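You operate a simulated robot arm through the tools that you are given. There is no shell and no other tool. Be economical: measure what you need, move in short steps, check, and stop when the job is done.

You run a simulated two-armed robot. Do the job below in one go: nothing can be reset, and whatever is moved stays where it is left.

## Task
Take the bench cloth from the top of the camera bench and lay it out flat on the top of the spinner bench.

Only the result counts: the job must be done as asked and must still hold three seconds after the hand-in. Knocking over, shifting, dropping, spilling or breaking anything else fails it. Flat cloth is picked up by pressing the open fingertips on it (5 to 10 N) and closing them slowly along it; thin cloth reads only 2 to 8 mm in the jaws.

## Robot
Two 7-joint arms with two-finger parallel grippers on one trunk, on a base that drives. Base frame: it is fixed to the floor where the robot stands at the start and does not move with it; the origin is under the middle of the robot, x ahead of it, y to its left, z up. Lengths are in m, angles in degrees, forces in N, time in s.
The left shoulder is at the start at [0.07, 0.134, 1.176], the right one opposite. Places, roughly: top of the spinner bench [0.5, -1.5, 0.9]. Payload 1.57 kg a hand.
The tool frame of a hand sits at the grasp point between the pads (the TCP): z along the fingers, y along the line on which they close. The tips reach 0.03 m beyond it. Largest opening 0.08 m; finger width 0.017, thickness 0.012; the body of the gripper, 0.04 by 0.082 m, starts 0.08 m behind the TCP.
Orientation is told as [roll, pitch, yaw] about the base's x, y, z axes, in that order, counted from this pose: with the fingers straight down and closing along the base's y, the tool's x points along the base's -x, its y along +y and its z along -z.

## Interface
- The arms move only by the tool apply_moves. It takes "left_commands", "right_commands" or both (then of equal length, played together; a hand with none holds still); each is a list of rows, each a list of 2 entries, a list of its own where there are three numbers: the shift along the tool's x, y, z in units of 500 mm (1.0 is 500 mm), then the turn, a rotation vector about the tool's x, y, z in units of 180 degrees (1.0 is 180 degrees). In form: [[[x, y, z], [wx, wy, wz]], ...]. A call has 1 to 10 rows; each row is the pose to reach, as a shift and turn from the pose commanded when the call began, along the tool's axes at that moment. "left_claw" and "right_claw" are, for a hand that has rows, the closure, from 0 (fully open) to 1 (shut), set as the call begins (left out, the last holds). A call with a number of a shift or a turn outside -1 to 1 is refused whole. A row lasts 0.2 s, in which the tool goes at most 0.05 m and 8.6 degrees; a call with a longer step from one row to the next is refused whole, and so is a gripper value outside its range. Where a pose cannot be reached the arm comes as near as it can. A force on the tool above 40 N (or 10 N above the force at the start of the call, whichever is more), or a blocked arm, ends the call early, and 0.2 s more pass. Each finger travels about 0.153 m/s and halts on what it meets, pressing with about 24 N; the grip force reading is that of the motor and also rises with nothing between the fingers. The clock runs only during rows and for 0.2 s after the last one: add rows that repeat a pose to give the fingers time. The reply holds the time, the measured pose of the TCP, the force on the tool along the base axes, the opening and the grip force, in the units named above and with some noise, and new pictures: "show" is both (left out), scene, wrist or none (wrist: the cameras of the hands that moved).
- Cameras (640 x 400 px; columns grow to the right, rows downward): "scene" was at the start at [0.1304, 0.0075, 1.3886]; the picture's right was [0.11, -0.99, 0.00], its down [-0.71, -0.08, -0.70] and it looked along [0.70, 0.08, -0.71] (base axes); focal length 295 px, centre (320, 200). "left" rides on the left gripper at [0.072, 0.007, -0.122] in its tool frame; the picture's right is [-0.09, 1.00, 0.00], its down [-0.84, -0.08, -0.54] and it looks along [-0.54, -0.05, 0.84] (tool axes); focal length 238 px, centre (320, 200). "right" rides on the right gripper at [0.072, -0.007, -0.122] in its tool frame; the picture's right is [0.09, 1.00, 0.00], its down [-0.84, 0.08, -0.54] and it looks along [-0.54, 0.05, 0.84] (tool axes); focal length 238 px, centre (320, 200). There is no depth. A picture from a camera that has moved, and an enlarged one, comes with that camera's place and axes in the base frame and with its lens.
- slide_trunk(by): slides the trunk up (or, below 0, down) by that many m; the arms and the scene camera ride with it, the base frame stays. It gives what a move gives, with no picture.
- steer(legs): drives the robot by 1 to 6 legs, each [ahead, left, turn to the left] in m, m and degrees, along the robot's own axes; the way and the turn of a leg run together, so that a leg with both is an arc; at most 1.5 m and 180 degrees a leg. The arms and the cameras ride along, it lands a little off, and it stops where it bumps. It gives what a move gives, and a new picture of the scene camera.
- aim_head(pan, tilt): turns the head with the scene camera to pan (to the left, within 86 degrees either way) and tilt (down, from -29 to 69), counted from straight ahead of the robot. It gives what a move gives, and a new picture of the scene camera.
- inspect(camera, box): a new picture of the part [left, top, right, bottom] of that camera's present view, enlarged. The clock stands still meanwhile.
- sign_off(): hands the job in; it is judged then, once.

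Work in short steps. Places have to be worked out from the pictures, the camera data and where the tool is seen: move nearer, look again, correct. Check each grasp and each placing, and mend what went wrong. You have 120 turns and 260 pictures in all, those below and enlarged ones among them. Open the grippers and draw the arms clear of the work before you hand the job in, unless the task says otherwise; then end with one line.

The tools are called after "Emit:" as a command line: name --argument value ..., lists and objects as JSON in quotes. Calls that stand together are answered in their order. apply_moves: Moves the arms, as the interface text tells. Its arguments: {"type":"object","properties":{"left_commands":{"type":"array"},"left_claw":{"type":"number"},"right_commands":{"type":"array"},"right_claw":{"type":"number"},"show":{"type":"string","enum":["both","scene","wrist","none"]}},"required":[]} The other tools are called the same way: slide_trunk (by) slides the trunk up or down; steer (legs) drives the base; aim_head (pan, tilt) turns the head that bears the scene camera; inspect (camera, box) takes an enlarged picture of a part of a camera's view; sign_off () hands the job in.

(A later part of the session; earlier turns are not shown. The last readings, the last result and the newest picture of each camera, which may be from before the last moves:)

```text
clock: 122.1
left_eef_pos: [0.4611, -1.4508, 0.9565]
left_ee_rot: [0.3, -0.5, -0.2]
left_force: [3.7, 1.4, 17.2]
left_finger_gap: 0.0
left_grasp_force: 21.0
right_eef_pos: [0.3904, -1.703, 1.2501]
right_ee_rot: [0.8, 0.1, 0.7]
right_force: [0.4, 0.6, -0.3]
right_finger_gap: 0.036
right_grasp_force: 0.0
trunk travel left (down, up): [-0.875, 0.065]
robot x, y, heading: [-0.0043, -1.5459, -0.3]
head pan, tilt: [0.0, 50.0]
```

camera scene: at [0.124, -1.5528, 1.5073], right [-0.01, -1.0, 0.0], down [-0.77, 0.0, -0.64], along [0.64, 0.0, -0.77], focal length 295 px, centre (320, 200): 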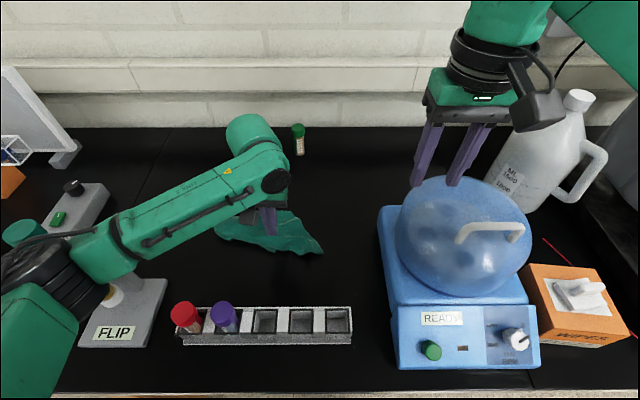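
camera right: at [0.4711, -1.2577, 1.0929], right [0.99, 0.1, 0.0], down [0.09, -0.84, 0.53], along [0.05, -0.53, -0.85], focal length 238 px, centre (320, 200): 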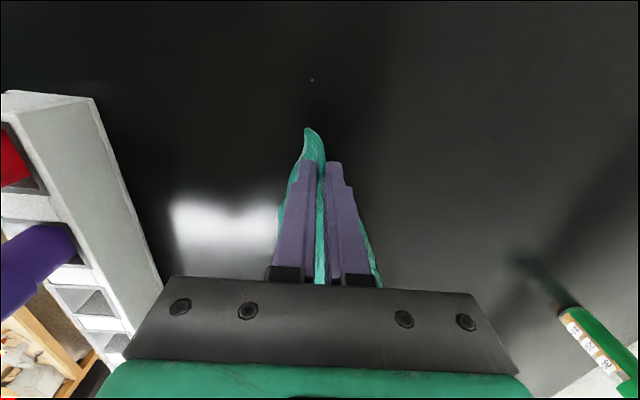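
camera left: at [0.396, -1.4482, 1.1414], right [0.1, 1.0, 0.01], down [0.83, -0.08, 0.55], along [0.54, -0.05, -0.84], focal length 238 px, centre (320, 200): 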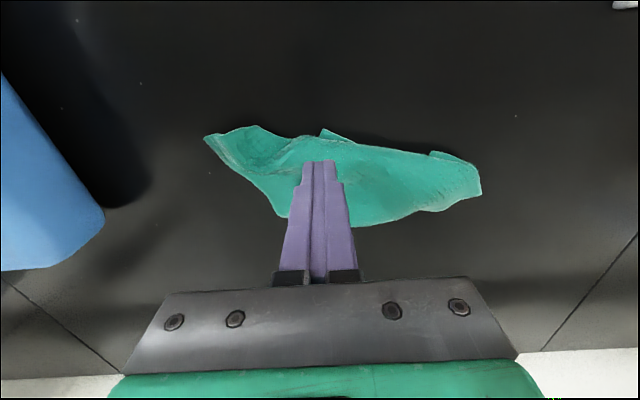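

Pressing at about 17 N (a bit high, eased slightly); I drag the corner towards the front-left by 4 cm and look.

Emit:
apply_moves --left_commands '[[[0, 0, -0.001], [0, 0, 0]], [[0.015, 0.012, -0.001], [0, 0, 0]], [[0.03, 0.025, -0.001], [0, 0, 0]], [[0.045, 0.04, -0.001], [0, 0, 0]], [[0.06, 0.055, -0.001], [0, 0, 0]], [[0.07, 0.07, -0.001], [0, 0, 0]]]' --show "both"

Emit:
inspect --camera "scene" --box '[200, 180, 340, 280]'

```text
clock: 123.5
left_eef_pos: [0.4243, -1.4171, 0.9558]
left_ee_rot: [0.4, -0.4, -0.3]
left_force: [3.5, -5.8, 22.9]
left_finger_gap: 0.0001
left_grasp_force: 21.7
right_eef_pos: [0.3886, -1.706, 1.2508]
right_ee_rot: [0.9, 0.0, 0.7]
right_force: [0.0, 0.1, -0.1]
right_finger_gap: 0.0359
right_grasp_force: 0.0
trunk travel left (down, up): [-0.875, 0.065]
robot x, y, heading: [-0.0036, -1.5514, -0.4]
head pan, tilt: [0.0, 50.0]
camera scene: at [0.1204, -1.5558, 1.5076], right [-0.01, -1.0, 0.0], down [-0.76, 0.01, -0.64], along [0.64, 0.0, -0.76], focal length 295 px, centre (320, 200)
camera left: at [0.352, -1.4112, 1.077], right [0.1, 1.0, 0.01], down [0.83, -0.09, 0.55], along [0.55, -0.05, -0.84], focal length 238 px, centre (320, 200)
```

scene: 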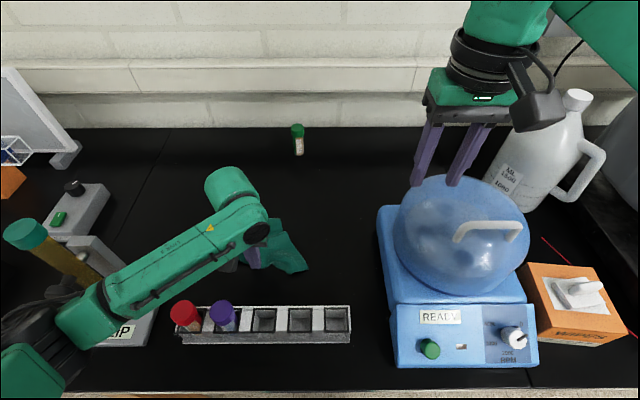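
left: 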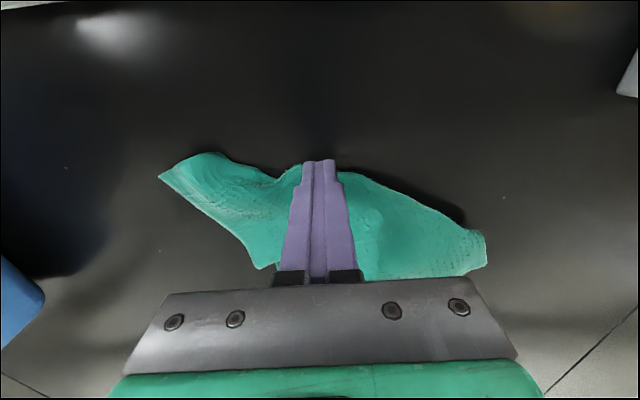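

```text
4.00 times, centred on (270, 230) of scene
camera zoom: at [0.1204, -1.5558, 1.5076], right [-0.01, -1.0, 0.0], down [-0.76, 0.01, -0.64], along [0.64, 0.0, -0.76], focal length 1180 px, centre (520, 80)
```

zoom: 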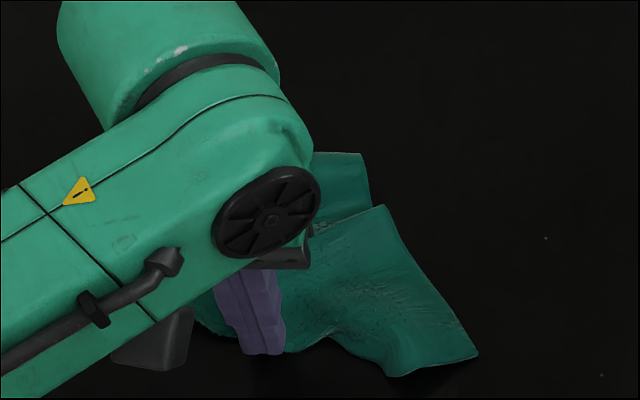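

Pressing drags all layers together, so I change the plan: I pinch the cloth here with the left hand, then sweep left so the rest trails to the right, where the right hand can take the corner C at a safe distance.

Emit:
apply_moves --left_commands '[[[0, 0, -0.03], [0, 0, 0]], [[-0.02, 0, -0.03], [0, 0, 0]], [[-0.02, 0, -0.012], [0, 0, 0]], [[-0.02, 0, -0.006], [0, 0, 0]], [[-0.02, 0, -0.002], [0, 0, 0]]]' --left_claw 0.6 --show "wrist"

```text
clock: 124.7
left_eef_pos: [0.4358, -1.4161, 0.9583]
left_ee_rot: [0.4, -0.5, -0.4]
left_force: [0.9, 1.4, 15.2]
left_finger_gap: 0.0319
left_grasp_force: 0.0
right_eef_pos: [0.3903, -1.7032, 1.251]
right_ee_rot: [0.8, 0.1, 0.8]
right_force: [-0.3, 0.3, 0.8]
right_finger_gap: 0.036
right_grasp_force: 0.1
trunk travel left (down, up): [-0.875, 0.065]
robot x, y, heading: [-0.0048, -1.5522, -0.4]
head pan, tilt: [0.0, 50.0]
camera left: at [0.3631, -1.4098, 1.0782], right [0.1, 1.0, 0.01], down [0.83, -0.08, 0.55], along [0.55, -0.05, -0.84], focal length 238 px, centre (320, 200)
```

left: 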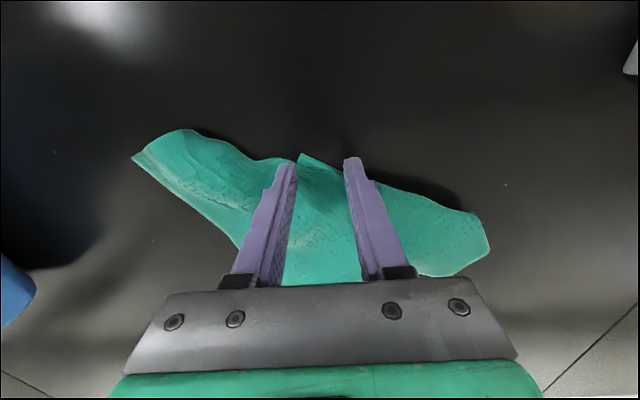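

Fingers straddle the corner; I close slowly.

Emit:
apply_moves --left_commands '[[[0, 0, -0.003], [0, 0, 0]], [[0, 0, -0.003], [0, 0, 0]]]' --left_claw 0.7 --show "none"

Emit:
apply_moves --left_commands '[[[0, 0, 0], [0, 0, 0]], [[0, 0, 0], [0, 0, 0]]]' --left_claw 0.8 --show "none"

Emit:
apply_moves --left_commands '[[[0, 0, 0], [0, 0, 0]], [[0, 0, 0], [0, 0, 0]]]' --left_claw 0.9 --show "none"

Emit:
apply_moves --left_commands '[[[0, 0, 0], [0, 0, 0]], [[0, 0, 0], [0, 0, 0]], [[0, 0, 0], [0, 0, 0]]]' --left_claw 1 --show "wrist"

```text
clock: 125.3
left_eef_pos: [0.4347, -1.4164, 0.9573]
left_ee_rot: [0.3, -0.4, -0.3]
left_force: [0.0, -1.7, 11.8]
left_finger_gap: 0.0207
left_grasp_force: 0.0
right_eef_pos: [0.3916, -1.7046, 1.2508]
right_ee_rot: [0.9, 0.1, 0.6]
right_force: [0.5, -0.6, -0.6]
right_finger_gap: 0.0357
right_grasp_force: 0.1
trunk travel left (down, up): [-0.875, 0.065]
robot x, y, heading: [-0.0043, -1.5522, -0.5]
head pan, tilt: [0.0, 50.0]
```

```text
clock: 125.9
left_eef_pos: [0.4359, -1.4164, 0.9572]
left_ee_rot: [0.3, -0.4, -0.3]
left_force: [0.4, -1.3, 11.0]
left_finger_gap: 0.0157
left_grasp_force: 0.0
right_eef_pos: [0.39, -1.7038, 1.2496]
right_ee_rot: [0.8, 0.1, 0.7]
right_force: [0.2, 0.1, -1.2]
right_finger_gap: 0.0362
right_grasp_force: 0.1
trunk travel left (down, up): [-0.875, 0.065]
robot x, y, heading: [-0.0071, -1.5529, -0.4]
head pan, tilt: [0.0, 50.0]
```

```text
clock: 126.5
left_eef_pos: [0.4355, -1.4153, 0.9583]
left_ee_rot: [0.5, -0.3, -0.3]
left_force: [-1.0, 2.4, 11.7]
left_finger_gap: 0.0032
left_grasp_force: 0.1
right_eef_pos: [0.3915, -1.7022, 1.2493]
right_ee_rot: [0.8, 0.1, 0.7]
right_force: [-0.3, -0.8, -0.1]
right_finger_gap: 0.0362
right_grasp_force: 0.0
trunk travel left (down, up): [-0.875, 0.065]
robot x, y, heading: [-0.0024, -1.5515, -0.1]
head pan, tilt: [0.0, 50.0]
```

```text
clock: 127.3
left_eef_pos: [0.4354, -1.4166, 0.9576]
left_ee_rot: [0.3, -0.4, -0.3]
left_force: [-0.7, 0.7, 10.5]
left_finger_gap: 0.0
left_grasp_force: 20.8
right_eef_pos: [0.3897, -1.7034, 1.2501]
right_ee_rot: [0.8, 0.1, 0.7]
right_force: [0.2, 0.4, -0.3]
right_finger_gap: 0.0359
right_grasp_force: 0.1
trunk travel left (down, up): [-0.875, 0.065]
robot x, y, heading: [-0.0019, -1.5486, -0.5]
head pan, tilt: [0.0, 50.0]
camera left: at [0.3626, -1.4101, 1.0787], right [0.1, 1.0, 0.01], down [0.83, -0.09, 0.55], along [0.54, -0.05, -0.84], focal length 238 px, centre (320, 200)
```

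left: 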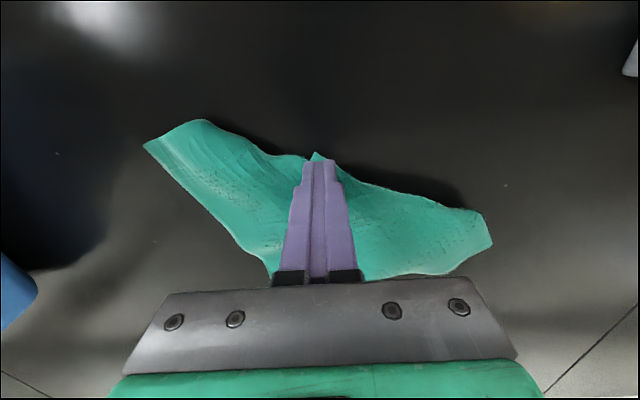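

The pinch slipped. The cloth now lies as a strip along its diagonal: tip C at the right, the opposite corner A at the left end, far enough apart for both hands. I raise the left hand and try to bring the base a little closer to the bench, in a small step, to gain reach.

Emit:
apply_moves --left_commands '[[[0, 0, -0.08], [0, 0, 0]], [[0, 0, -0.16], [0, 0, 0]], [[0, 0, -0.24], [0, 0, 0]]]' --left_claw 0.6 --show "none"

Emit:
steer --legs '[[0.03, 0, 0]]'

Emit:
steer --legs '[[0.03, 0, 0]]'

Emit:
inspect --camera "scene" --box '[180, 180, 340, 300]'

```text
clock: 128.1
left_eef_pos: [0.4377, -1.4137, 1.0784]
left_ee_rot: [0.3, -0.1, -0.3]
left_force: [-1.4, -0.6, 0.1]
left_finger_gap: 0.0318
left_grasp_force: 0.0
right_eef_pos: [0.3931, -1.7028, 1.2501]
right_ee_rot: [0.7, 0.2, 0.6]
right_force: [-0.9, -0.4, -0.4]
right_finger_gap: 0.0359
right_grasp_force: 0.0
trunk travel left (down, up): [-0.875, 0.065]
robot x, y, heading: [-0.004, -1.5522, -0.3]
head pan, tilt: [0.0, 50.0]
```

```text
clock: 128.9
left_eef_pos: [0.464, -1.4116, 1.0794]
left_ee_rot: [0.1, -0.5, -0.4]
left_force: [0.0, 0.5, -0.3]
left_finger_gap: 0.0318
left_grasp_force: 0.0
right_eef_pos: [0.4191, -1.6986, 1.2514]
right_ee_rot: [0.6, 0.0, 0.7]
right_force: [0.2, 0.7, -1.1]
right_finger_gap: 0.036
right_grasp_force: 0.1
trunk travel left (down, up): [-0.875, 0.065]
robot x, y, heading: [0.0272, -1.5529, -0.3]
head pan, tilt: [0.0, 50.0]
camera scene: at [0.1497, -1.5483, 1.5076], right [-0.01, -1.0, 0.0], down [-0.76, 0.0, -0.64], along [0.64, -0.01, -0.76], focal length 295 px, centre (320, 200)
```

scene: 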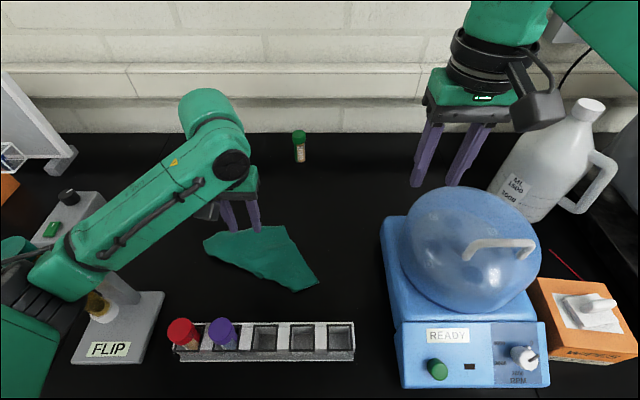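

```text
clock: 129.9
left_eef_pos: [0.4763, -1.4153, 1.0823]
left_ee_rot: [0.7, -0.8, 0.5]
left_force: [0.1, 0.6, 0.2]
left_finger_gap: 0.0319
left_grasp_force: 0.2
right_eef_pos: [0.4316, -1.706, 1.256]
right_ee_rot: [1.1, -0.7, 1.3]
right_force: [0.5, -0.7, 0.9]
right_finger_gap: 0.0363
right_grasp_force: 0.1
trunk travel left (down, up): [-0.875, 0.065]
robot x, y, heading: [0.0519, -1.5476, 0.2]
head pan, tilt: [0.0, 50.0]
stopped in leg 1: the robot was blocked; the commanded pose is now the measured one
camera scene: at [0.1583, -1.5596, 1.5093], right [0.0, -1.0, 0.0], down [-0.76, 0.0, -0.65], along [0.65, 0.0, -0.76], focal length 295 px, centre (320, 200)
```

scene: 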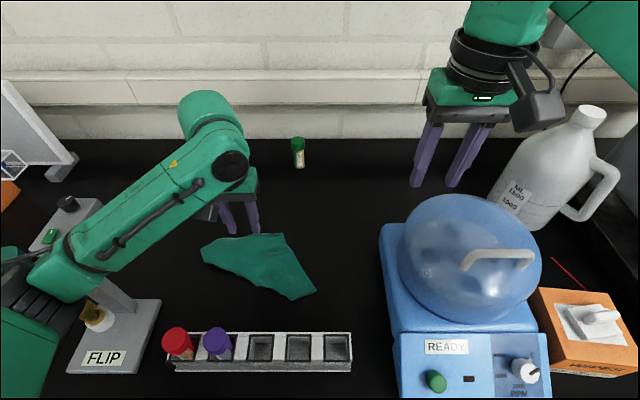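

```text
3.33 times, centred on (260, 240) of scene
camera zoom: at [0.1583, -1.5596, 1.5093], right [0.0, -1.0, 0.0], down [-0.76, 0.0, -0.65], along [0.65, 0.0, -0.76], focal length 983 px, centre (520, 67)
```

zoom: 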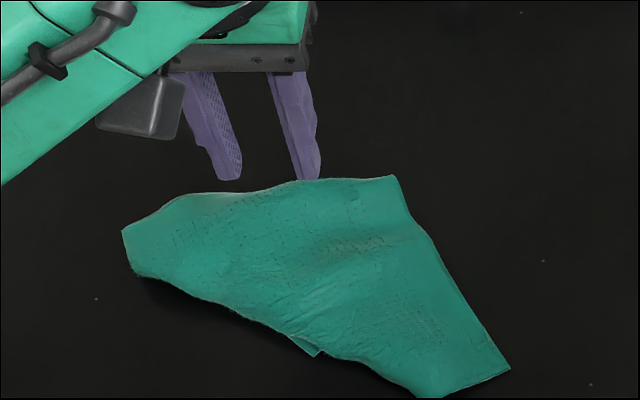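

The base touched something at about x=0.05, so I back off a bit. The cloth now lies as a neat triangle: fold along the front, corner B at the back (0.557, −1.468), C at the right front (0.412, −1.553); the right side is the clean edge B–C. I will take B with the left and C with the right hand.

Emit:
steer --legs '[[-0.015, 0, 0]]'

Emit:
apply_moves --left_commands '[[[-0.05, -0.02, 0], [0, 0, 0]], [[-0.1, -0.05, 0], [0, 0, 0]], [[-0.15, -0.074, 0.03], [0, 0, 0]], [[-0.15, -0.074, 0.07], [0, 0, 0]], [[-0.15, -0.074, 0.1], [0, 0, 0]], [[-0.15, -0.074, 0.13], [0, 0, 0]], [[-0.15, -0.074, 0.16], [0, 0, 0]], [[-0.15, -0.074, 0.18], [0, 0, 0]], [[-0.15, -0.074, 0.2], [0, 0, 0]], [[-0.15, -0.074, 0.2], [0, 0, 0]]]' --right_commands '[[[0, 0.09, 0], [0, 0, 0]], [[0, 0.18, 0], [0, 0, 0]], [[-0.01, 0.27, 0.03], [0, 0, 0]], [[-0.016, 0.358, 0.06], [0, 0, 0]], [[-0.016, 0.358, 0.15], [0, 0, 0]], [[-0.016, 0.358, 0.24], [0, 0, 0]], [[-0.016, 0.358, 0.33], [0, 0, 0]], [[-0.016, 0.358, 0.42], [0, 0, 0]], [[-0.016, 0.358, 0.5], [0, 0, 0]], [[-0.016, 0.358, 0.52], [0, 0, 0]]]' --left_claw 0.62 --right_claw 0.66 --show "both"

```text
clock: 130.7
left_eef_pos: [0.4742, -1.4162, 1.0765]
left_ee_rot: [0.6, -0.1, 0.2]
left_force: [-0.1, -0.2, 0.3]
left_finger_gap: 0.0321
left_grasp_force: 0.1
right_eef_pos: [0.4312, -1.7052, 1.2504]
right_ee_rot: [0.9, -0.2, 1.0]
right_force: [0.3, -0.4, -0.8]
right_finger_gap: 0.0358
right_grasp_force: 0.0
trunk travel left (down, up): [-0.875, 0.065]
robot x, y, heading: [0.0392, -1.5528, -0.1]
head pan, tilt: [0.0, 50.0]
camera scene: at [0.1601, -1.5579, 1.5077], right [0.0, -1.0, 0.0], down [-0.76, 0.0, -0.65], along [0.65, 0.0, -0.76], focal length 295 px, centre (320, 200)
```

scene: 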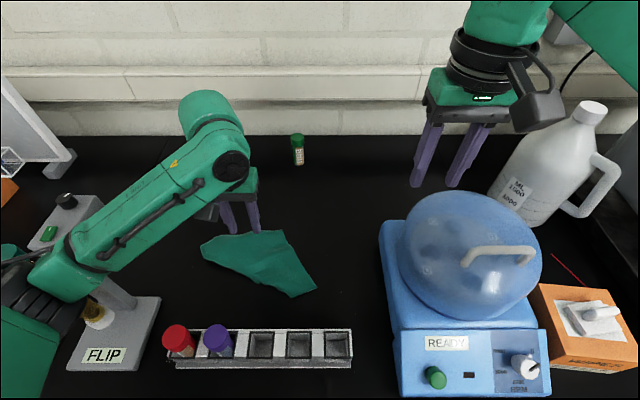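

```text
clock: 132.9
left_eef_pos: [0.5516, -1.4464, 0.9717]
left_ee_rot: [0.5, 0.2, 0.4]
left_force: [-0.5, 1.0, -0.2]
left_finger_gap: 0.0305
left_grasp_force: 0.0
right_eef_pos: [0.4405, -1.5181, 0.9929]
right_ee_rot: [0.9, 0.0, 1.0]
right_force: [-1.0, -0.2, -0.3]
right_finger_gap: 0.0272
right_grasp_force: 0.2
trunk travel left (down, up): [-0.875, 0.065]
robot x, y, heading: [0.0415, -1.5533, 0.2]
head pan, tilt: [0.0, 50.0]
camera scene: at [0.166, -1.5519, 1.5073], right [0.0, -1.0, 0.0], down [-0.77, 0.0, -0.64], along [0.64, 0.0, -0.77], focal length 295 px, centre (320, 200)
camera right: at [0.3697, -1.5274, 1.1152], right [-0.11, 0.99, 0.02], down [0.84, 0.08, 0.54], along [0.54, 0.07, -0.84], focal length 238 px, centre (320, 200)
camera left: at [0.4807, -1.442, 1.0948], right [0.09, 1.0, 0.01], down [0.84, -0.08, 0.54], along [0.53, -0.04, -0.84], focal length 238 px, centre (320, 200)
```

scene: 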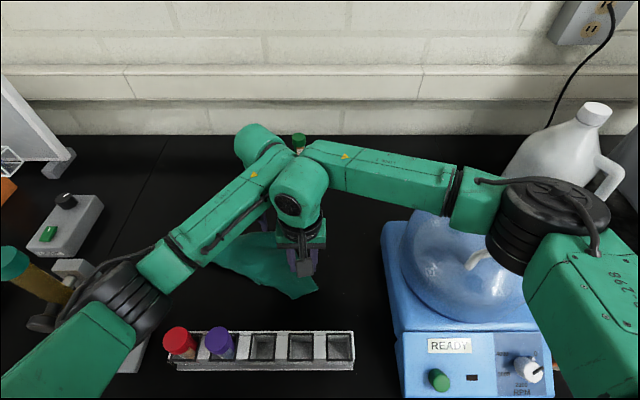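
right: 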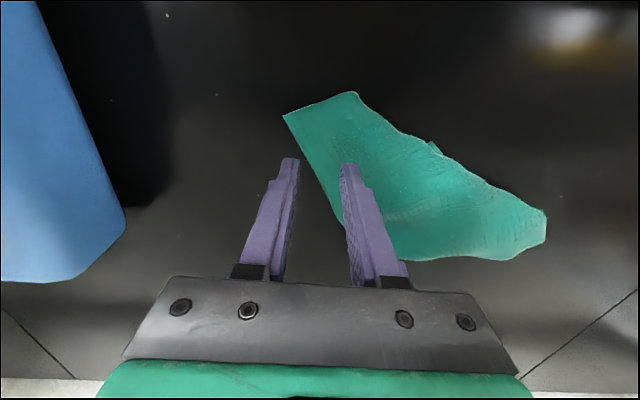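
left: 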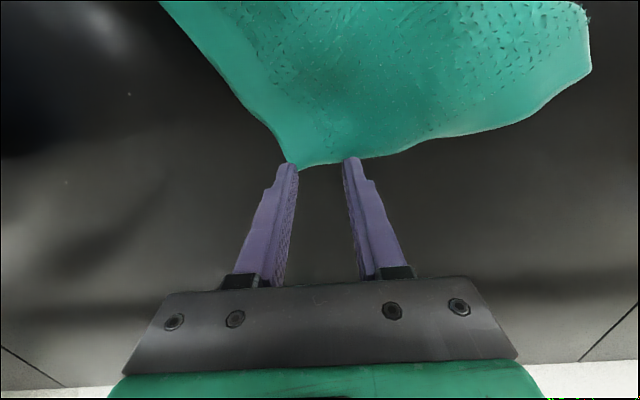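

From the wrist views: B tip at (0.557, −1.470), C tip at (0.419, −1.548). I shift the left hand 20 mm and the right hand 17 mm towards the robot and go down to contact.

Emit:
apply_moves --left_commands '[[[0.04, 0, 0], [0, 0, 0]], [[0.04, 0, 0.016], [0, 0, 0]], [[0.04, 0, 0.024], [0, 0, 0]], [[0.04, 0, 0.029], [0, 0, 0]], [[0.04, 0, 0.032], [0, 0, 0]]]' --right_commands '[[[0.033, 0, 0.01], [0, 0, 0]], [[0.033, 0.002, 0.05], [0, 0, 0]], [[0.033, 0.002, 0.065], [0, 0, 0]], [[0.033, 0.002, 0.071], [0, 0, 0]], [[0.033, 0.002, 0.075], [0, 0, 0]]]' --show "wrist"

```text
clock: 134.1
left_eef_pos: [0.5335, -1.4391, 0.9563]
left_ee_rot: [1.3, 0.5, 1.1]
left_force: [0.8, 0.8, 8.5]
left_finger_gap: 0.0302
left_grasp_force: 0.0
right_eef_pos: [0.4273, -1.5197, 0.9561]
right_ee_rot: [0.9, -0.3, 0.4]
right_force: [-0.4, -0.2, 0.0]
right_finger_gap: 0.0276
right_grasp_force: 0.2
trunk travel left (down, up): [-0.875, 0.065]
robot x, y, heading: [0.0406, -1.5509, -0.1]
head pan, tilt: [0.0, 50.0]
camera right: at [0.3548, -1.5286, 1.079], right [-0.1, 0.99, 0.02], down [0.83, 0.07, 0.55], along [0.54, 0.07, -0.84], focal length 238 px, centre (320, 200)
camera left: at [0.4611, -1.4364, 1.078], right [0.07, 1.0, 0.02], down [0.84, -0.07, 0.53], along [0.53, -0.02, -0.85], focal length 238 px, centre (320, 200)
```

right: 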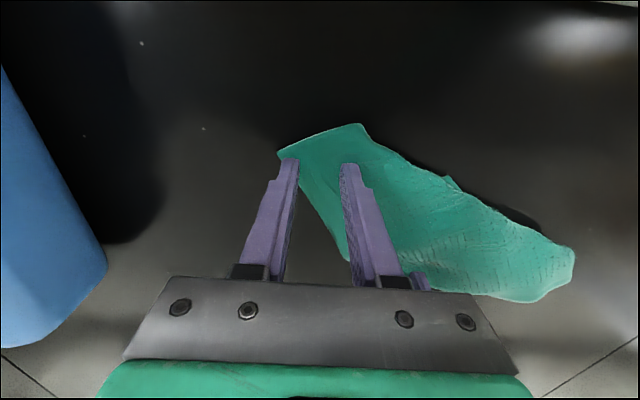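
left: 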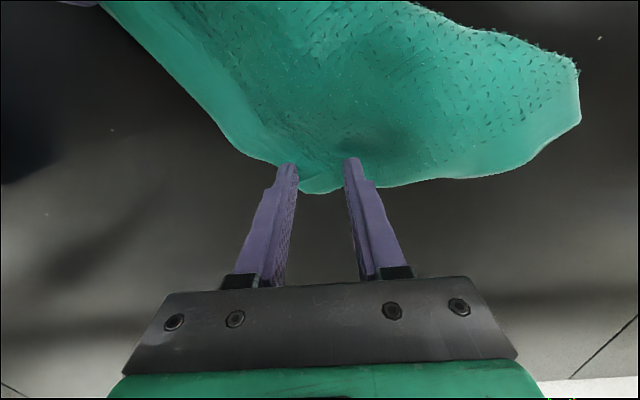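

The left presses with 8.5 N around tip B. The right needs 8 mm more to the left and a bit lower; I adjust it, keeping the left in place.

Emit:
apply_moves --right_commands '[[[0.01, 0.016, 0], [0, 0, 0]], [[0.01, 0.016, 0.004], [0, 0, 0]], [[0.01, 0.016, 0.008], [0, 0, 0]], [[0.01, 0.016, 0.01], [0, 0, 0]]]' --show "wrist"

```text
clock: 135.1
left_eef_pos: [0.5317, -1.4364, 0.9553]
left_ee_rot: [1.6, 0.6, 1.6]
left_force: [1.5, -2.7, 8.0]
left_finger_gap: 0.0301
left_grasp_force: 0.1
right_eef_pos: [0.4261, -1.5168, 0.9547]
right_ee_rot: [1.0, -0.5, -0.5]
right_force: [2.1, -3.4, 12.3]
right_finger_gap: 0.0262
right_grasp_force: 0.0
trunk travel left (down, up): [-0.875, 0.065]
robot x, y, heading: [0.0408, -1.5524, -0.1]
head pan, tilt: [0.0, 50.0]
camera right: at [0.353, -1.5252, 1.0752], right [-0.08, 1.0, 0.02], down [0.83, 0.06, 0.55], along [0.55, 0.06, -0.83], focal length 238 px, centre (320, 200)
```

right: 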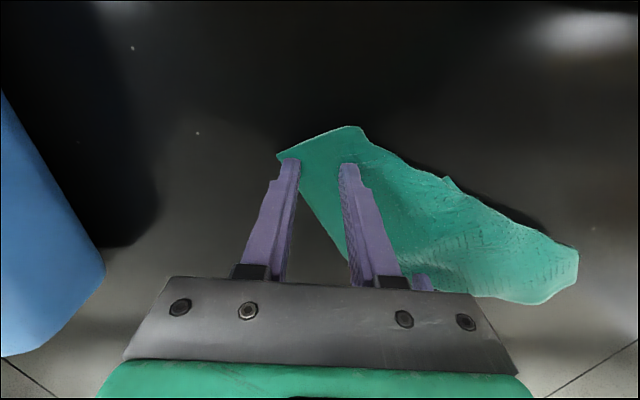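

The two grippers are just touching each other, so I do not push further; both press adequately (8 and 12 N). I close both slowly.

Emit:
apply_moves --left_commands '[[[0, 0, 0], [0, 0, 0]], [[0, 0, 0], [0, 0, 0]]]' --right_commands '[[[0, -0.004, -0.001], [0, 0, 0]], [[0, -0.004, -0.001], [0, 0, 0]]]' --left_claw 0.72 --right_claw 0.74 --show "none"

Emit:
apply_moves --left_commands '[[[0, 0, 0], [0, 0, 0]], [[0, 0, 0], [0, 0, 0]]]' --right_commands '[[[0, 0, 0], [0, 0, 0]], [[0, 0, 0], [0, 0, 0]]]' --left_claw 0.82 --right_claw 0.83 --show "none"

Emit:
apply_moves --left_commands '[[[0, 0, 0], [0, 0, 0]], [[0, 0, 0], [0, 0, 0]]]' --right_commands '[[[0, 0, 0], [0, 0, 0]], [[0, 0, 0], [0, 0, 0]]]' --left_claw 0.91 --right_claw 0.91 --show "none"

Emit:
apply_moves --left_commands '[[[0, 0, 0], [0, 0, 0]], [[0, 0, 0], [0, 0, 0]], [[0, 0, 0], [0, 0, 0]]]' --right_commands '[[[0, 0, 0], [0, 0, 0]], [[0, 0, 0], [0, 0, 0]], [[0, 0, 0], [0, 0, 0]]]' --left_claw 1 --right_claw 1 --show "wrist"

```text
clock: 135.7
left_eef_pos: [0.5317, -1.4355, 0.9574]
left_ee_rot: [1.4, 0.5, 1.3]
left_force: [-0.6, 1.7, 5.4]
left_finger_gap: 0.0231
left_grasp_force: 0.6
right_eef_pos: [0.4252, -1.5177, 0.9546]
right_ee_rot: [0.9, -0.5, -0.3]
right_force: [5.2, -0.4, 16.2]
right_finger_gap: 0.0196
right_grasp_force: 0.0
trunk travel left (down, up): [-0.875, 0.065]
robot x, y, heading: [0.0383, -1.551, -0.1]
head pan, tilt: [0.0, 50.0]
```

```text
clock: 136.3
left_eef_pos: [0.5319, -1.4368, 0.9567]
left_ee_rot: [1.2, 0.5, 1.5]
left_force: [-1.1, -1.0, 4.8]
left_finger_gap: 0.0115
left_grasp_force: 0.0
right_eef_pos: [0.4235, -1.5179, 0.9532]
right_ee_rot: [0.9, -0.4, -0.2]
right_force: [4.0, 1.5, 17.2]
right_finger_gap: 0.014
right_grasp_force: 0.3
trunk travel left (down, up): [-0.875, 0.065]
robot x, y, heading: [0.0389, -1.551, -0.0]
head pan, tilt: [0.0, 50.0]
```

```text
clock: 136.9
left_eef_pos: [0.5318, -1.4368, 0.9576]
left_ee_rot: [1.3, 0.4, 1.4]
left_force: [-0.7, 0.0, 4.9]
left_finger_gap: 0.0064
left_grasp_force: 0.1
right_eef_pos: [0.4225, -1.5192, 0.9535]
right_ee_rot: [0.7, -0.3, -0.1]
right_force: [2.8, -3.5, 20.1]
right_finger_gap: 0.003
right_grasp_force: 0.0
trunk travel left (down, up): [-0.875, 0.065]
robot x, y, heading: [0.041, -1.5535, -0.2]
head pan, tilt: [0.0, 50.0]
```

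```text
clock: 137.7
left_eef_pos: [0.5322, -1.4359, 0.9579]
left_ee_rot: [1.2, 0.3, 1.4]
left_force: [-1.3, -1.2, 2.4]
left_finger_gap: 0.0002
left_grasp_force: 21.3
right_eef_pos: [0.4234, -1.5165, 0.9537]
right_ee_rot: [0.8, -0.4, -0.2]
right_force: [4.6, -0.2, 23.5]
right_finger_gap: 0.0001
right_grasp_force: 21.5
trunk travel left (down, up): [-0.875, 0.065]
robot x, y, heading: [0.0434, -1.5519, 0.0]
head pan, tilt: [0.0, 50.0]
camera right: at [0.35, -1.5249, 1.0748], right [-0.09, 1.0, 0.01], down [0.83, 0.07, 0.55], along [0.55, 0.06, -0.84], focal length 238 px, centre (320, 200)
camera left: at [0.4612, -1.4348, 1.0797], right [0.07, 1.0, 0.02], down [0.84, -0.07, 0.54], along [0.54, -0.02, -0.84], focal length 238 px, centre (320, 200)
```

right: 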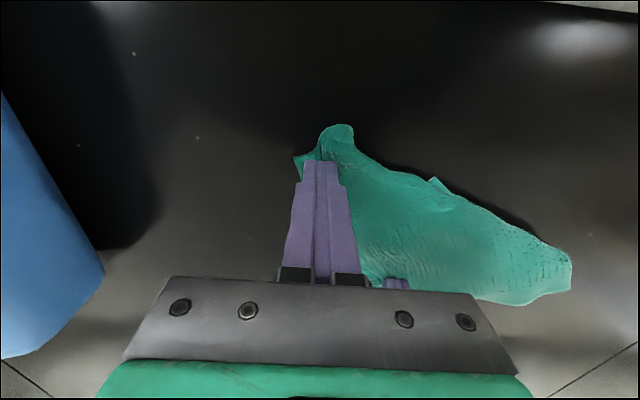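
left: 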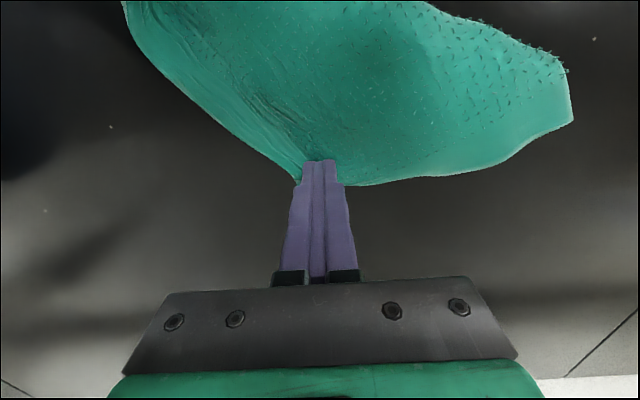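

Both slipped: my opening was too small and too near the corners. I raise the left hand out of the way and redo the right pinch further inside (about (0.437, −1.498)) with a 44 mm opening.

Emit:
apply_moves --left_commands '[[[0, 0, -0.06], [0, 0, 0]], [[0, 0.06, -0.12], [0, 0, 0]], [[0, 0.12, -0.18], [0, 0, 0]], [[0, 0.16, -0.24], [0, 0, 0]], [[0, 0.16, -0.24], [0, 0, 0]]]' --right_commands '[[[0, 0, -0.03], [0, 0, 0]], [[-0.026, 0.034, -0.03], [0, 0, 0]], [[-0.026, 0.034, -0.012], [0, 0, 0]], [[-0.026, 0.034, -0.006], [0, 0, 0]], [[-0.026, 0.034, -0.003], [0, 0, 0]]]' --left_claw 0.5 --right_claw 0.45 --show "wrist"

```text
clock: 138.9
left_eef_pos: [0.5292, -1.3768, 1.0828]
left_ee_rot: [0.7, -0.2, 0.1]
left_force: [0.2, -0.2, -0.2]
left_finger_gap: 0.0399
left_grasp_force: 0.1
right_eef_pos: [0.427, -1.4985, 0.9547]
right_ee_rot: [1.1, -0.1, 1.0]
right_force: [-1.4, -4.8, 20.4]
right_finger_gap: 0.0407
right_grasp_force: 0.0
trunk travel left (down, up): [-0.875, 0.065]
robot x, y, heading: [0.0388, -1.551, -0.3]
head pan, tilt: [0.0, 50.0]
camera right: at [0.3543, -1.5092, 1.0763], right [-0.11, 0.99, 0.02], down [0.83, 0.08, 0.54], along [0.54, 0.08, -0.84], focal length 238 px, centre (320, 200)
camera left: at [0.4555, -1.3712, 1.205], right [0.09, 1.0, 0.01], down [0.84, -0.08, 0.54], along [0.54, -0.04, -0.84], focal length 238 px, centre (320, 200)
```

right: 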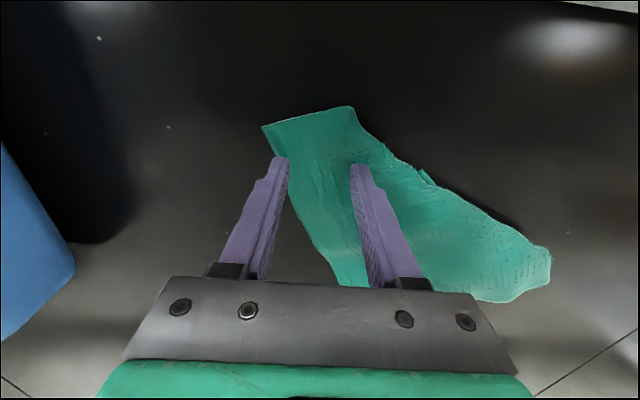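
left: 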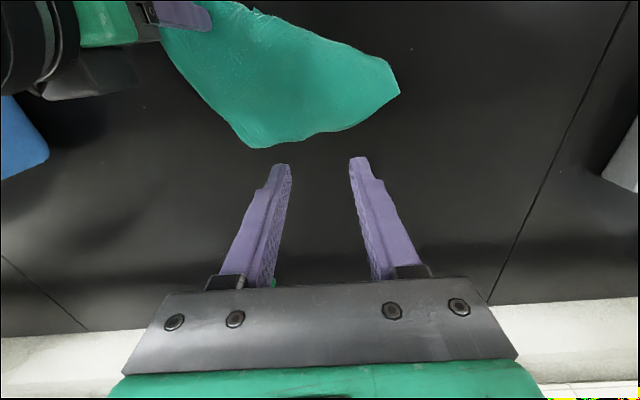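

The −y finger is right on the edge; I shift another 12 mm left, press with less force and close in steps.

Emit:
apply_moves --right_commands '[[[0, 0, -0.02], [0, 0, 0]], [[0, 0.026, -0.02], [0, 0, 0]], [[0, 0.026, -0.008], [0, 0, 0]], [[0, 0.026, -0.005], [0, 0, 0]], [[0, 0.026, -0.004], [0, 0, 0]]]' --show "none"

Emit:
apply_moves --right_commands '[[[0, 0, 0], [0, 0, 0]], [[0, 0, 0], [0, 0, 0]]]' --right_claw 0.58 --show "none"

Emit:
apply_moves --right_commands '[[[0, 0, 0], [0, 0, 0]], [[0, 0, 0], [0, 0, 0]]]' --right_claw 0.7 --show "none"

Emit:
apply_moves --right_commands '[[[0, 0, 0], [0, 0, 0]], [[0, 0, 0], [0, 0, 0]]]' --right_claw 0.82 --show "wrist"

```text
clock: 140.1
left_eef_pos: [0.5291, -1.3754, 1.0829]
left_ee_rot: [0.7, -0.1, 0.2]
left_force: [-0.6, 0.2, -0.5]
left_finger_gap: 0.0401
left_grasp_force: 0.1
right_eef_pos: [0.4258, -1.4851, 0.9579]
right_ee_rot: [1.1, -0.1, 1.1]
right_force: [0.3, 1.0, 4.1]
right_finger_gap: 0.0441
right_grasp_force: 0.0
trunk travel left (down, up): [-0.875, 0.065]
robot x, y, heading: [0.0388, -1.5489, -0.1]
head pan, tilt: [0.0, 50.0]
```

```text
clock: 140.7
left_eef_pos: [0.5298, -1.3757, 1.0832]
left_ee_rot: [0.8, -0.1, 0.1]
left_force: [-0.7, 0.3, 0.4]
left_finger_gap: 0.04
left_grasp_force: 0.1
right_eef_pos: [0.427, -1.4856, 0.9557]
right_ee_rot: [1.1, 0.0, 0.9]
right_force: [0.3, -0.1, 4.6]
right_finger_gap: 0.0337
right_grasp_force: 0.0
trunk travel left (down, up): [-0.875, 0.065]
robot x, y, heading: [0.0377, -1.5486, -0.0]
head pan, tilt: [0.0, 50.0]
```

```text
clock: 141.3
left_eef_pos: [0.528, -1.3763, 1.0828]
left_ee_rot: [0.7, -0.1, 0.2]
left_force: [0.2, -0.1, 0.1]
left_finger_gap: 0.0399
left_grasp_force: 0.1
right_eef_pos: [0.4265, -1.4859, 0.9573]
right_ee_rot: [1.2, -0.1, 1.0]
right_force: [-0.3, 0.0, 5.6]
right_finger_gap: 0.024
right_grasp_force: 0.0
trunk travel left (down, up): [-0.875, 0.065]
robot x, y, heading: [0.0404, -1.5534, -0.2]
head pan, tilt: [0.0, 50.0]
```

```text
clock: 141.9
left_eef_pos: [0.5281, -1.3758, 1.0831]
left_ee_rot: [0.7, -0.1, 0.1]
left_force: [-0.3, 1.0, 0.0]
left_finger_gap: 0.0399
left_grasp_force: 0.0
right_eef_pos: [0.4265, -1.4865, 0.9575]
right_ee_rot: [1.2, -0.1, 1.1]
right_force: [0.2, -1.3, 5.1]
right_finger_gap: 0.0135
right_grasp_force: 0.0
trunk travel left (down, up): [-0.875, 0.065]
robot x, y, heading: [0.0385, -1.5479, 0.1]
head pan, tilt: [0.0, 50.0]
camera right: at [0.3546, -1.4956, 1.0781], right [-0.11, 0.99, 0.02], down [0.83, 0.08, 0.54], along [0.54, 0.08, -0.84], focal length 238 px, centre (320, 200)
```

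right: 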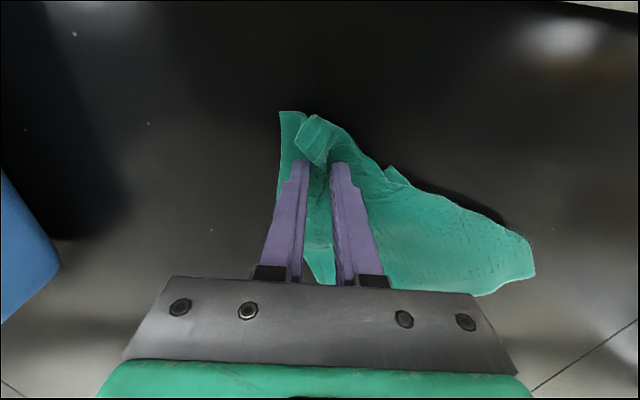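

A good ridge has formed. I close fully.

Emit:
apply_moves --right_commands '[[[0, 0, 0.002], [0, 0, 0]], [[0, 0, 0.002], [0, 0, 0]]]' --right_claw 0.91 --show "none"

Emit:
apply_moves --right_commands '[[[0, 0, 0], [0, 0, 0]], [[0, 0, 0], [0, 0, 0]], [[0, 0, 0], [0, 0, 0]]]' --right_claw 1 --show "wrist"

```text
clock: 142.5
left_eef_pos: [0.5273, -1.3744, 1.0828]
left_ee_rot: [0.7, -0.1, 0.1]
left_force: [-0.3, -0.1, -0.2]
left_finger_gap: 0.0398
left_grasp_force: 0.1
right_eef_pos: [0.4272, -1.4855, 0.9556]
right_ee_rot: [1.3, 0.0, 1.0]
right_force: [0.8, 0.9, 10.6]
right_finger_gap: 0.0074
right_grasp_force: 6.9
trunk travel left (down, up): [-0.875, 0.065]
robot x, y, heading: [0.0381, -1.5521, 0.2]
head pan, tilt: [0.0, 50.0]
```

```text
clock: 143.3
left_eef_pos: [0.5268, -1.3748, 1.0832]
left_ee_rot: [0.8, -0.1, 0.1]
left_force: [0.5, 0.2, 0.4]
left_finger_gap: 0.04
left_grasp_force: 0.0
right_eef_pos: [0.4266, -1.4868, 0.9556]
right_ee_rot: [1.1, -0.1, 1.0]
right_force: [0.5, -2.0, 15.3]
right_finger_gap: 0.0046
right_grasp_force: 24.0
trunk travel left (down, up): [-0.875, 0.065]
robot x, y, heading: [0.0408, -1.5477, -0.2]
head pan, tilt: [0.0, 50.0]
camera right: at [0.3546, -1.4956, 1.0773], right [-0.11, 0.99, 0.02], down [0.83, 0.08, 0.55], along [0.54, 0.08, -0.84], focal length 238 px, centre (320, 200)
```

right: 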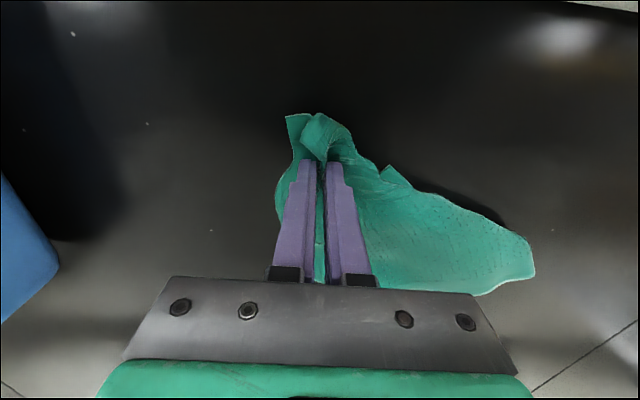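

The right hand holds C's region (4.6 mm). I drag it to the right by 0.11 m so that the cloth trails and B gets farther from the right gripper, then look.

Emit:
apply_moves --right_commands '[[[0, 0, -0.012], [0, 0, 0]], [[0, -0.04, -0.02], [0, 0, 0]], [[0, -0.08, -0.02], [0, 0, 0]], [[0, -0.12, -0.02], [0, 0, 0]], [[0, -0.16, -0.02], [0, 0, 0]], [[0, -0.2, -0.02], [0, 0, 0]], [[0, -0.22, -0.02], [0, 0, 0]]]' --show "scene"

Emit:
inspect --camera "left" --box '[0, 0, 420, 260]'

```text
clock: 144.9
left_eef_pos: [0.5279, -1.3753, 1.0817]
left_ee_rot: [0.7, -0.1, 0.1]
left_force: [-0.3, -0.4, 0.6]
left_finger_gap: 0.0402
left_grasp_force: 0.1
right_eef_pos: [0.4283, -1.5972, 0.9627]
right_ee_rot: [1.1, -0.1, 1.0]
right_force: [-0.3, -0.2, -0.1]
right_finger_gap: 0.004
right_grasp_force: 24.0
trunk travel left (down, up): [-0.875, 0.065]
robot x, y, heading: [0.0429, -1.5533, -0.1]
head pan, tilt: [0.0, 50.0]
camera scene: at [0.1597, -1.5607, 1.5078], right [0.0, -1.0, -0.01], down [-0.76, 0.0, -0.65], along [0.65, 0.0, -0.76], focal length 295 px, centre (320, 200)
```

scene: 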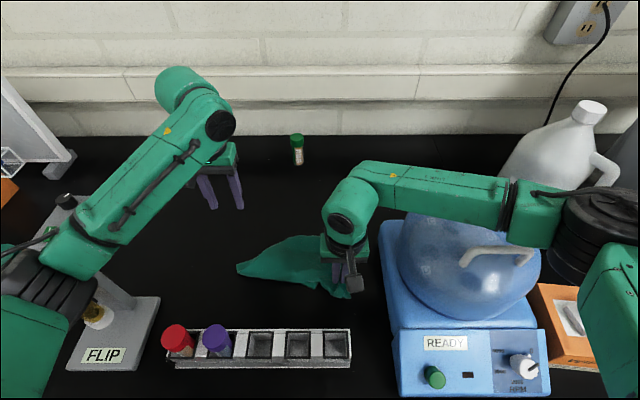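

```text
1.52 times, centred on (210, 130) of left
camera zoom: at [0.4556, -1.3705, 1.2042], right [0.09, 1.0, 0.01], down [0.84, -0.08, 0.54], along [0.54, -0.04, -0.84], focal length 363 px, centre (488, 307)
```

zoom: 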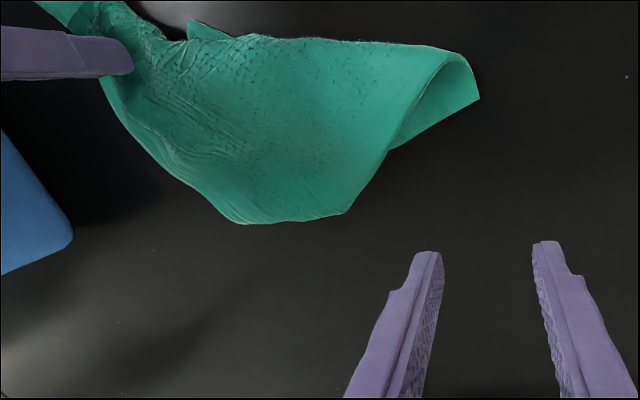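

The picture is clear now: B is the free corner at the back right (0.536, −1.578), A is the left end (≈(0.46, −1.38)), D is tucked under at the front. I take the A end with the left hand, well away from the right one; first I go down to just above it.

Emit:
apply_moves --left_commands '[[[0.06, -0.03, 0.05], [0, 0, 0]], [[0.12, -0.06, 0.12], [0, 0, 0]], [[0.126, -0.066, 0.19], [0, 0, 0]], [[0.126, -0.066, 0.225], [0, 0, 0]], [[0.126, -0.066, 0.23], [0, 0, 0]]]' --left_claw 0.45 --show "wrist"

```text
clock: 146.1
left_eef_pos: [0.4689, -1.4044, 0.9642]
left_ee_rot: [0.4, 0.0, 0.1]
left_force: [-0.4, 0.8, 0.3]
left_finger_gap: 0.044
left_grasp_force: 0.1
right_eef_pos: [0.4319, -1.5914, 0.9616]
right_ee_rot: [0.9, 0.0, 1.0]
right_force: [0.6, 0.2, 0.3]
right_finger_gap: 0.0039
right_grasp_force: 23.8
trunk travel left (down, up): [-0.875, 0.065]
robot x, y, heading: [0.0377, -1.5492, -0.0]
head pan, tilt: [0.0, 50.0]
camera left: at [0.3966, -1.3978, 1.086], right [0.09, 1.0, 0.01], down [0.84, -0.08, 0.54], along [0.54, -0.04, -0.84], focal length 238 px, centre (320, 200)
```

left: 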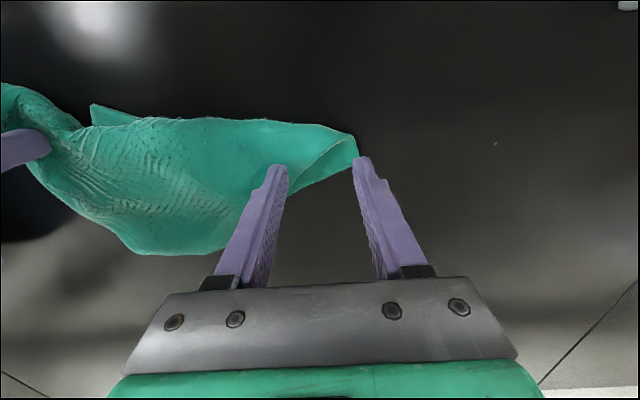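

The A tip is at the right finger; I shift 22 mm right and 8 mm nearer, press and begin closing.

Emit:
apply_moves --left_commands '[[[0.016, -0.044, 0], [0, 0, 0]], [[0.016, -0.044, 0.01], [0, 0, 0]], [[0.016, -0.044, 0.015], [0, 0, 0]], [[0.016, -0.044, 0.018], [0, 0, 0]]]' --show "wrist"

```text
clock: 147.1
left_eef_pos: [0.4617, -1.4253, 0.9569]
left_ee_rot: [0.3, -0.2, 0.1]
left_force: [1.2, 0.2, 11.0]
left_finger_gap: 0.0444
left_grasp_force: 0.3
right_eef_pos: [0.4317, -1.5924, 0.9619]
right_ee_rot: [0.8, 0.1, 1.1]
right_force: [-0.4, -1.0, 0.4]
right_finger_gap: 0.0041
right_grasp_force: 23.8
trunk travel left (down, up): [-0.875, 0.065]
robot x, y, heading: [0.0366, -1.5495, -0.1]
head pan, tilt: [0.0, 50.0]
camera left: at [0.3889, -1.4194, 1.0782], right [0.09, 1.0, 0.01], down [0.84, -0.08, 0.54], along [0.54, -0.04, -0.84], focal length 238 px, centre (320, 200)
```

left: 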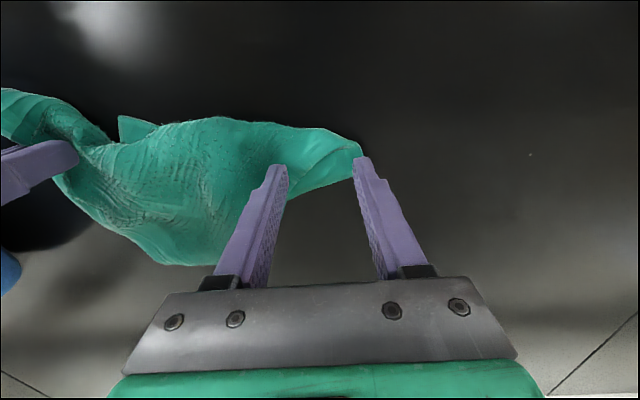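

The fingers pushed the cloth along. I lift 15 mm, move 28 mm right, and press again.

Emit:
apply_moves --left_commands '[[[0, 0, -0.05], [0, 0, 0]], [[0.008, -0.056, -0.05], [0, 0, 0]], [[0.008, -0.056, -0.02], [0, 0, 0]], [[0.008, -0.056, -0.008], [0, 0, 0]], [[0.008, -0.056, -0.002], [0, 0, 0]], [[0.008, -0.056, 0], [0, 0, 0]]]' --show "wrist"

```text
clock: 148.5
left_eef_pos: [0.4571, -1.4531, 0.9581]
left_ee_rot: [0.4, -0.3, 0.1]
left_force: [3.6, 0.3, 24.9]
left_finger_gap: 0.0443
left_grasp_force: 0.4
right_eef_pos: [0.431, -1.5924, 0.9626]
right_ee_rot: [0.8, 0.0, 1.0]
right_force: [0.2, 0.2, -0.3]
right_finger_gap: 0.0043
right_grasp_force: 24.7
trunk travel left (down, up): [-0.875, 0.065]
robot x, y, heading: [0.0408, -1.5572, -0.1]
head pan, tilt: [0.0, 50.0]
camera left: at [0.3842, -1.4472, 1.0793], right [0.09, 1.0, 0.01], down [0.83, -0.08, 0.55], along [0.54, -0.04, -0.84], focal length 238 px, centre (320, 200)
```

left: 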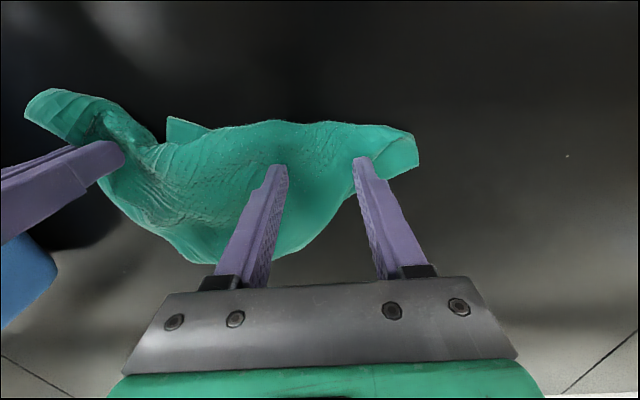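

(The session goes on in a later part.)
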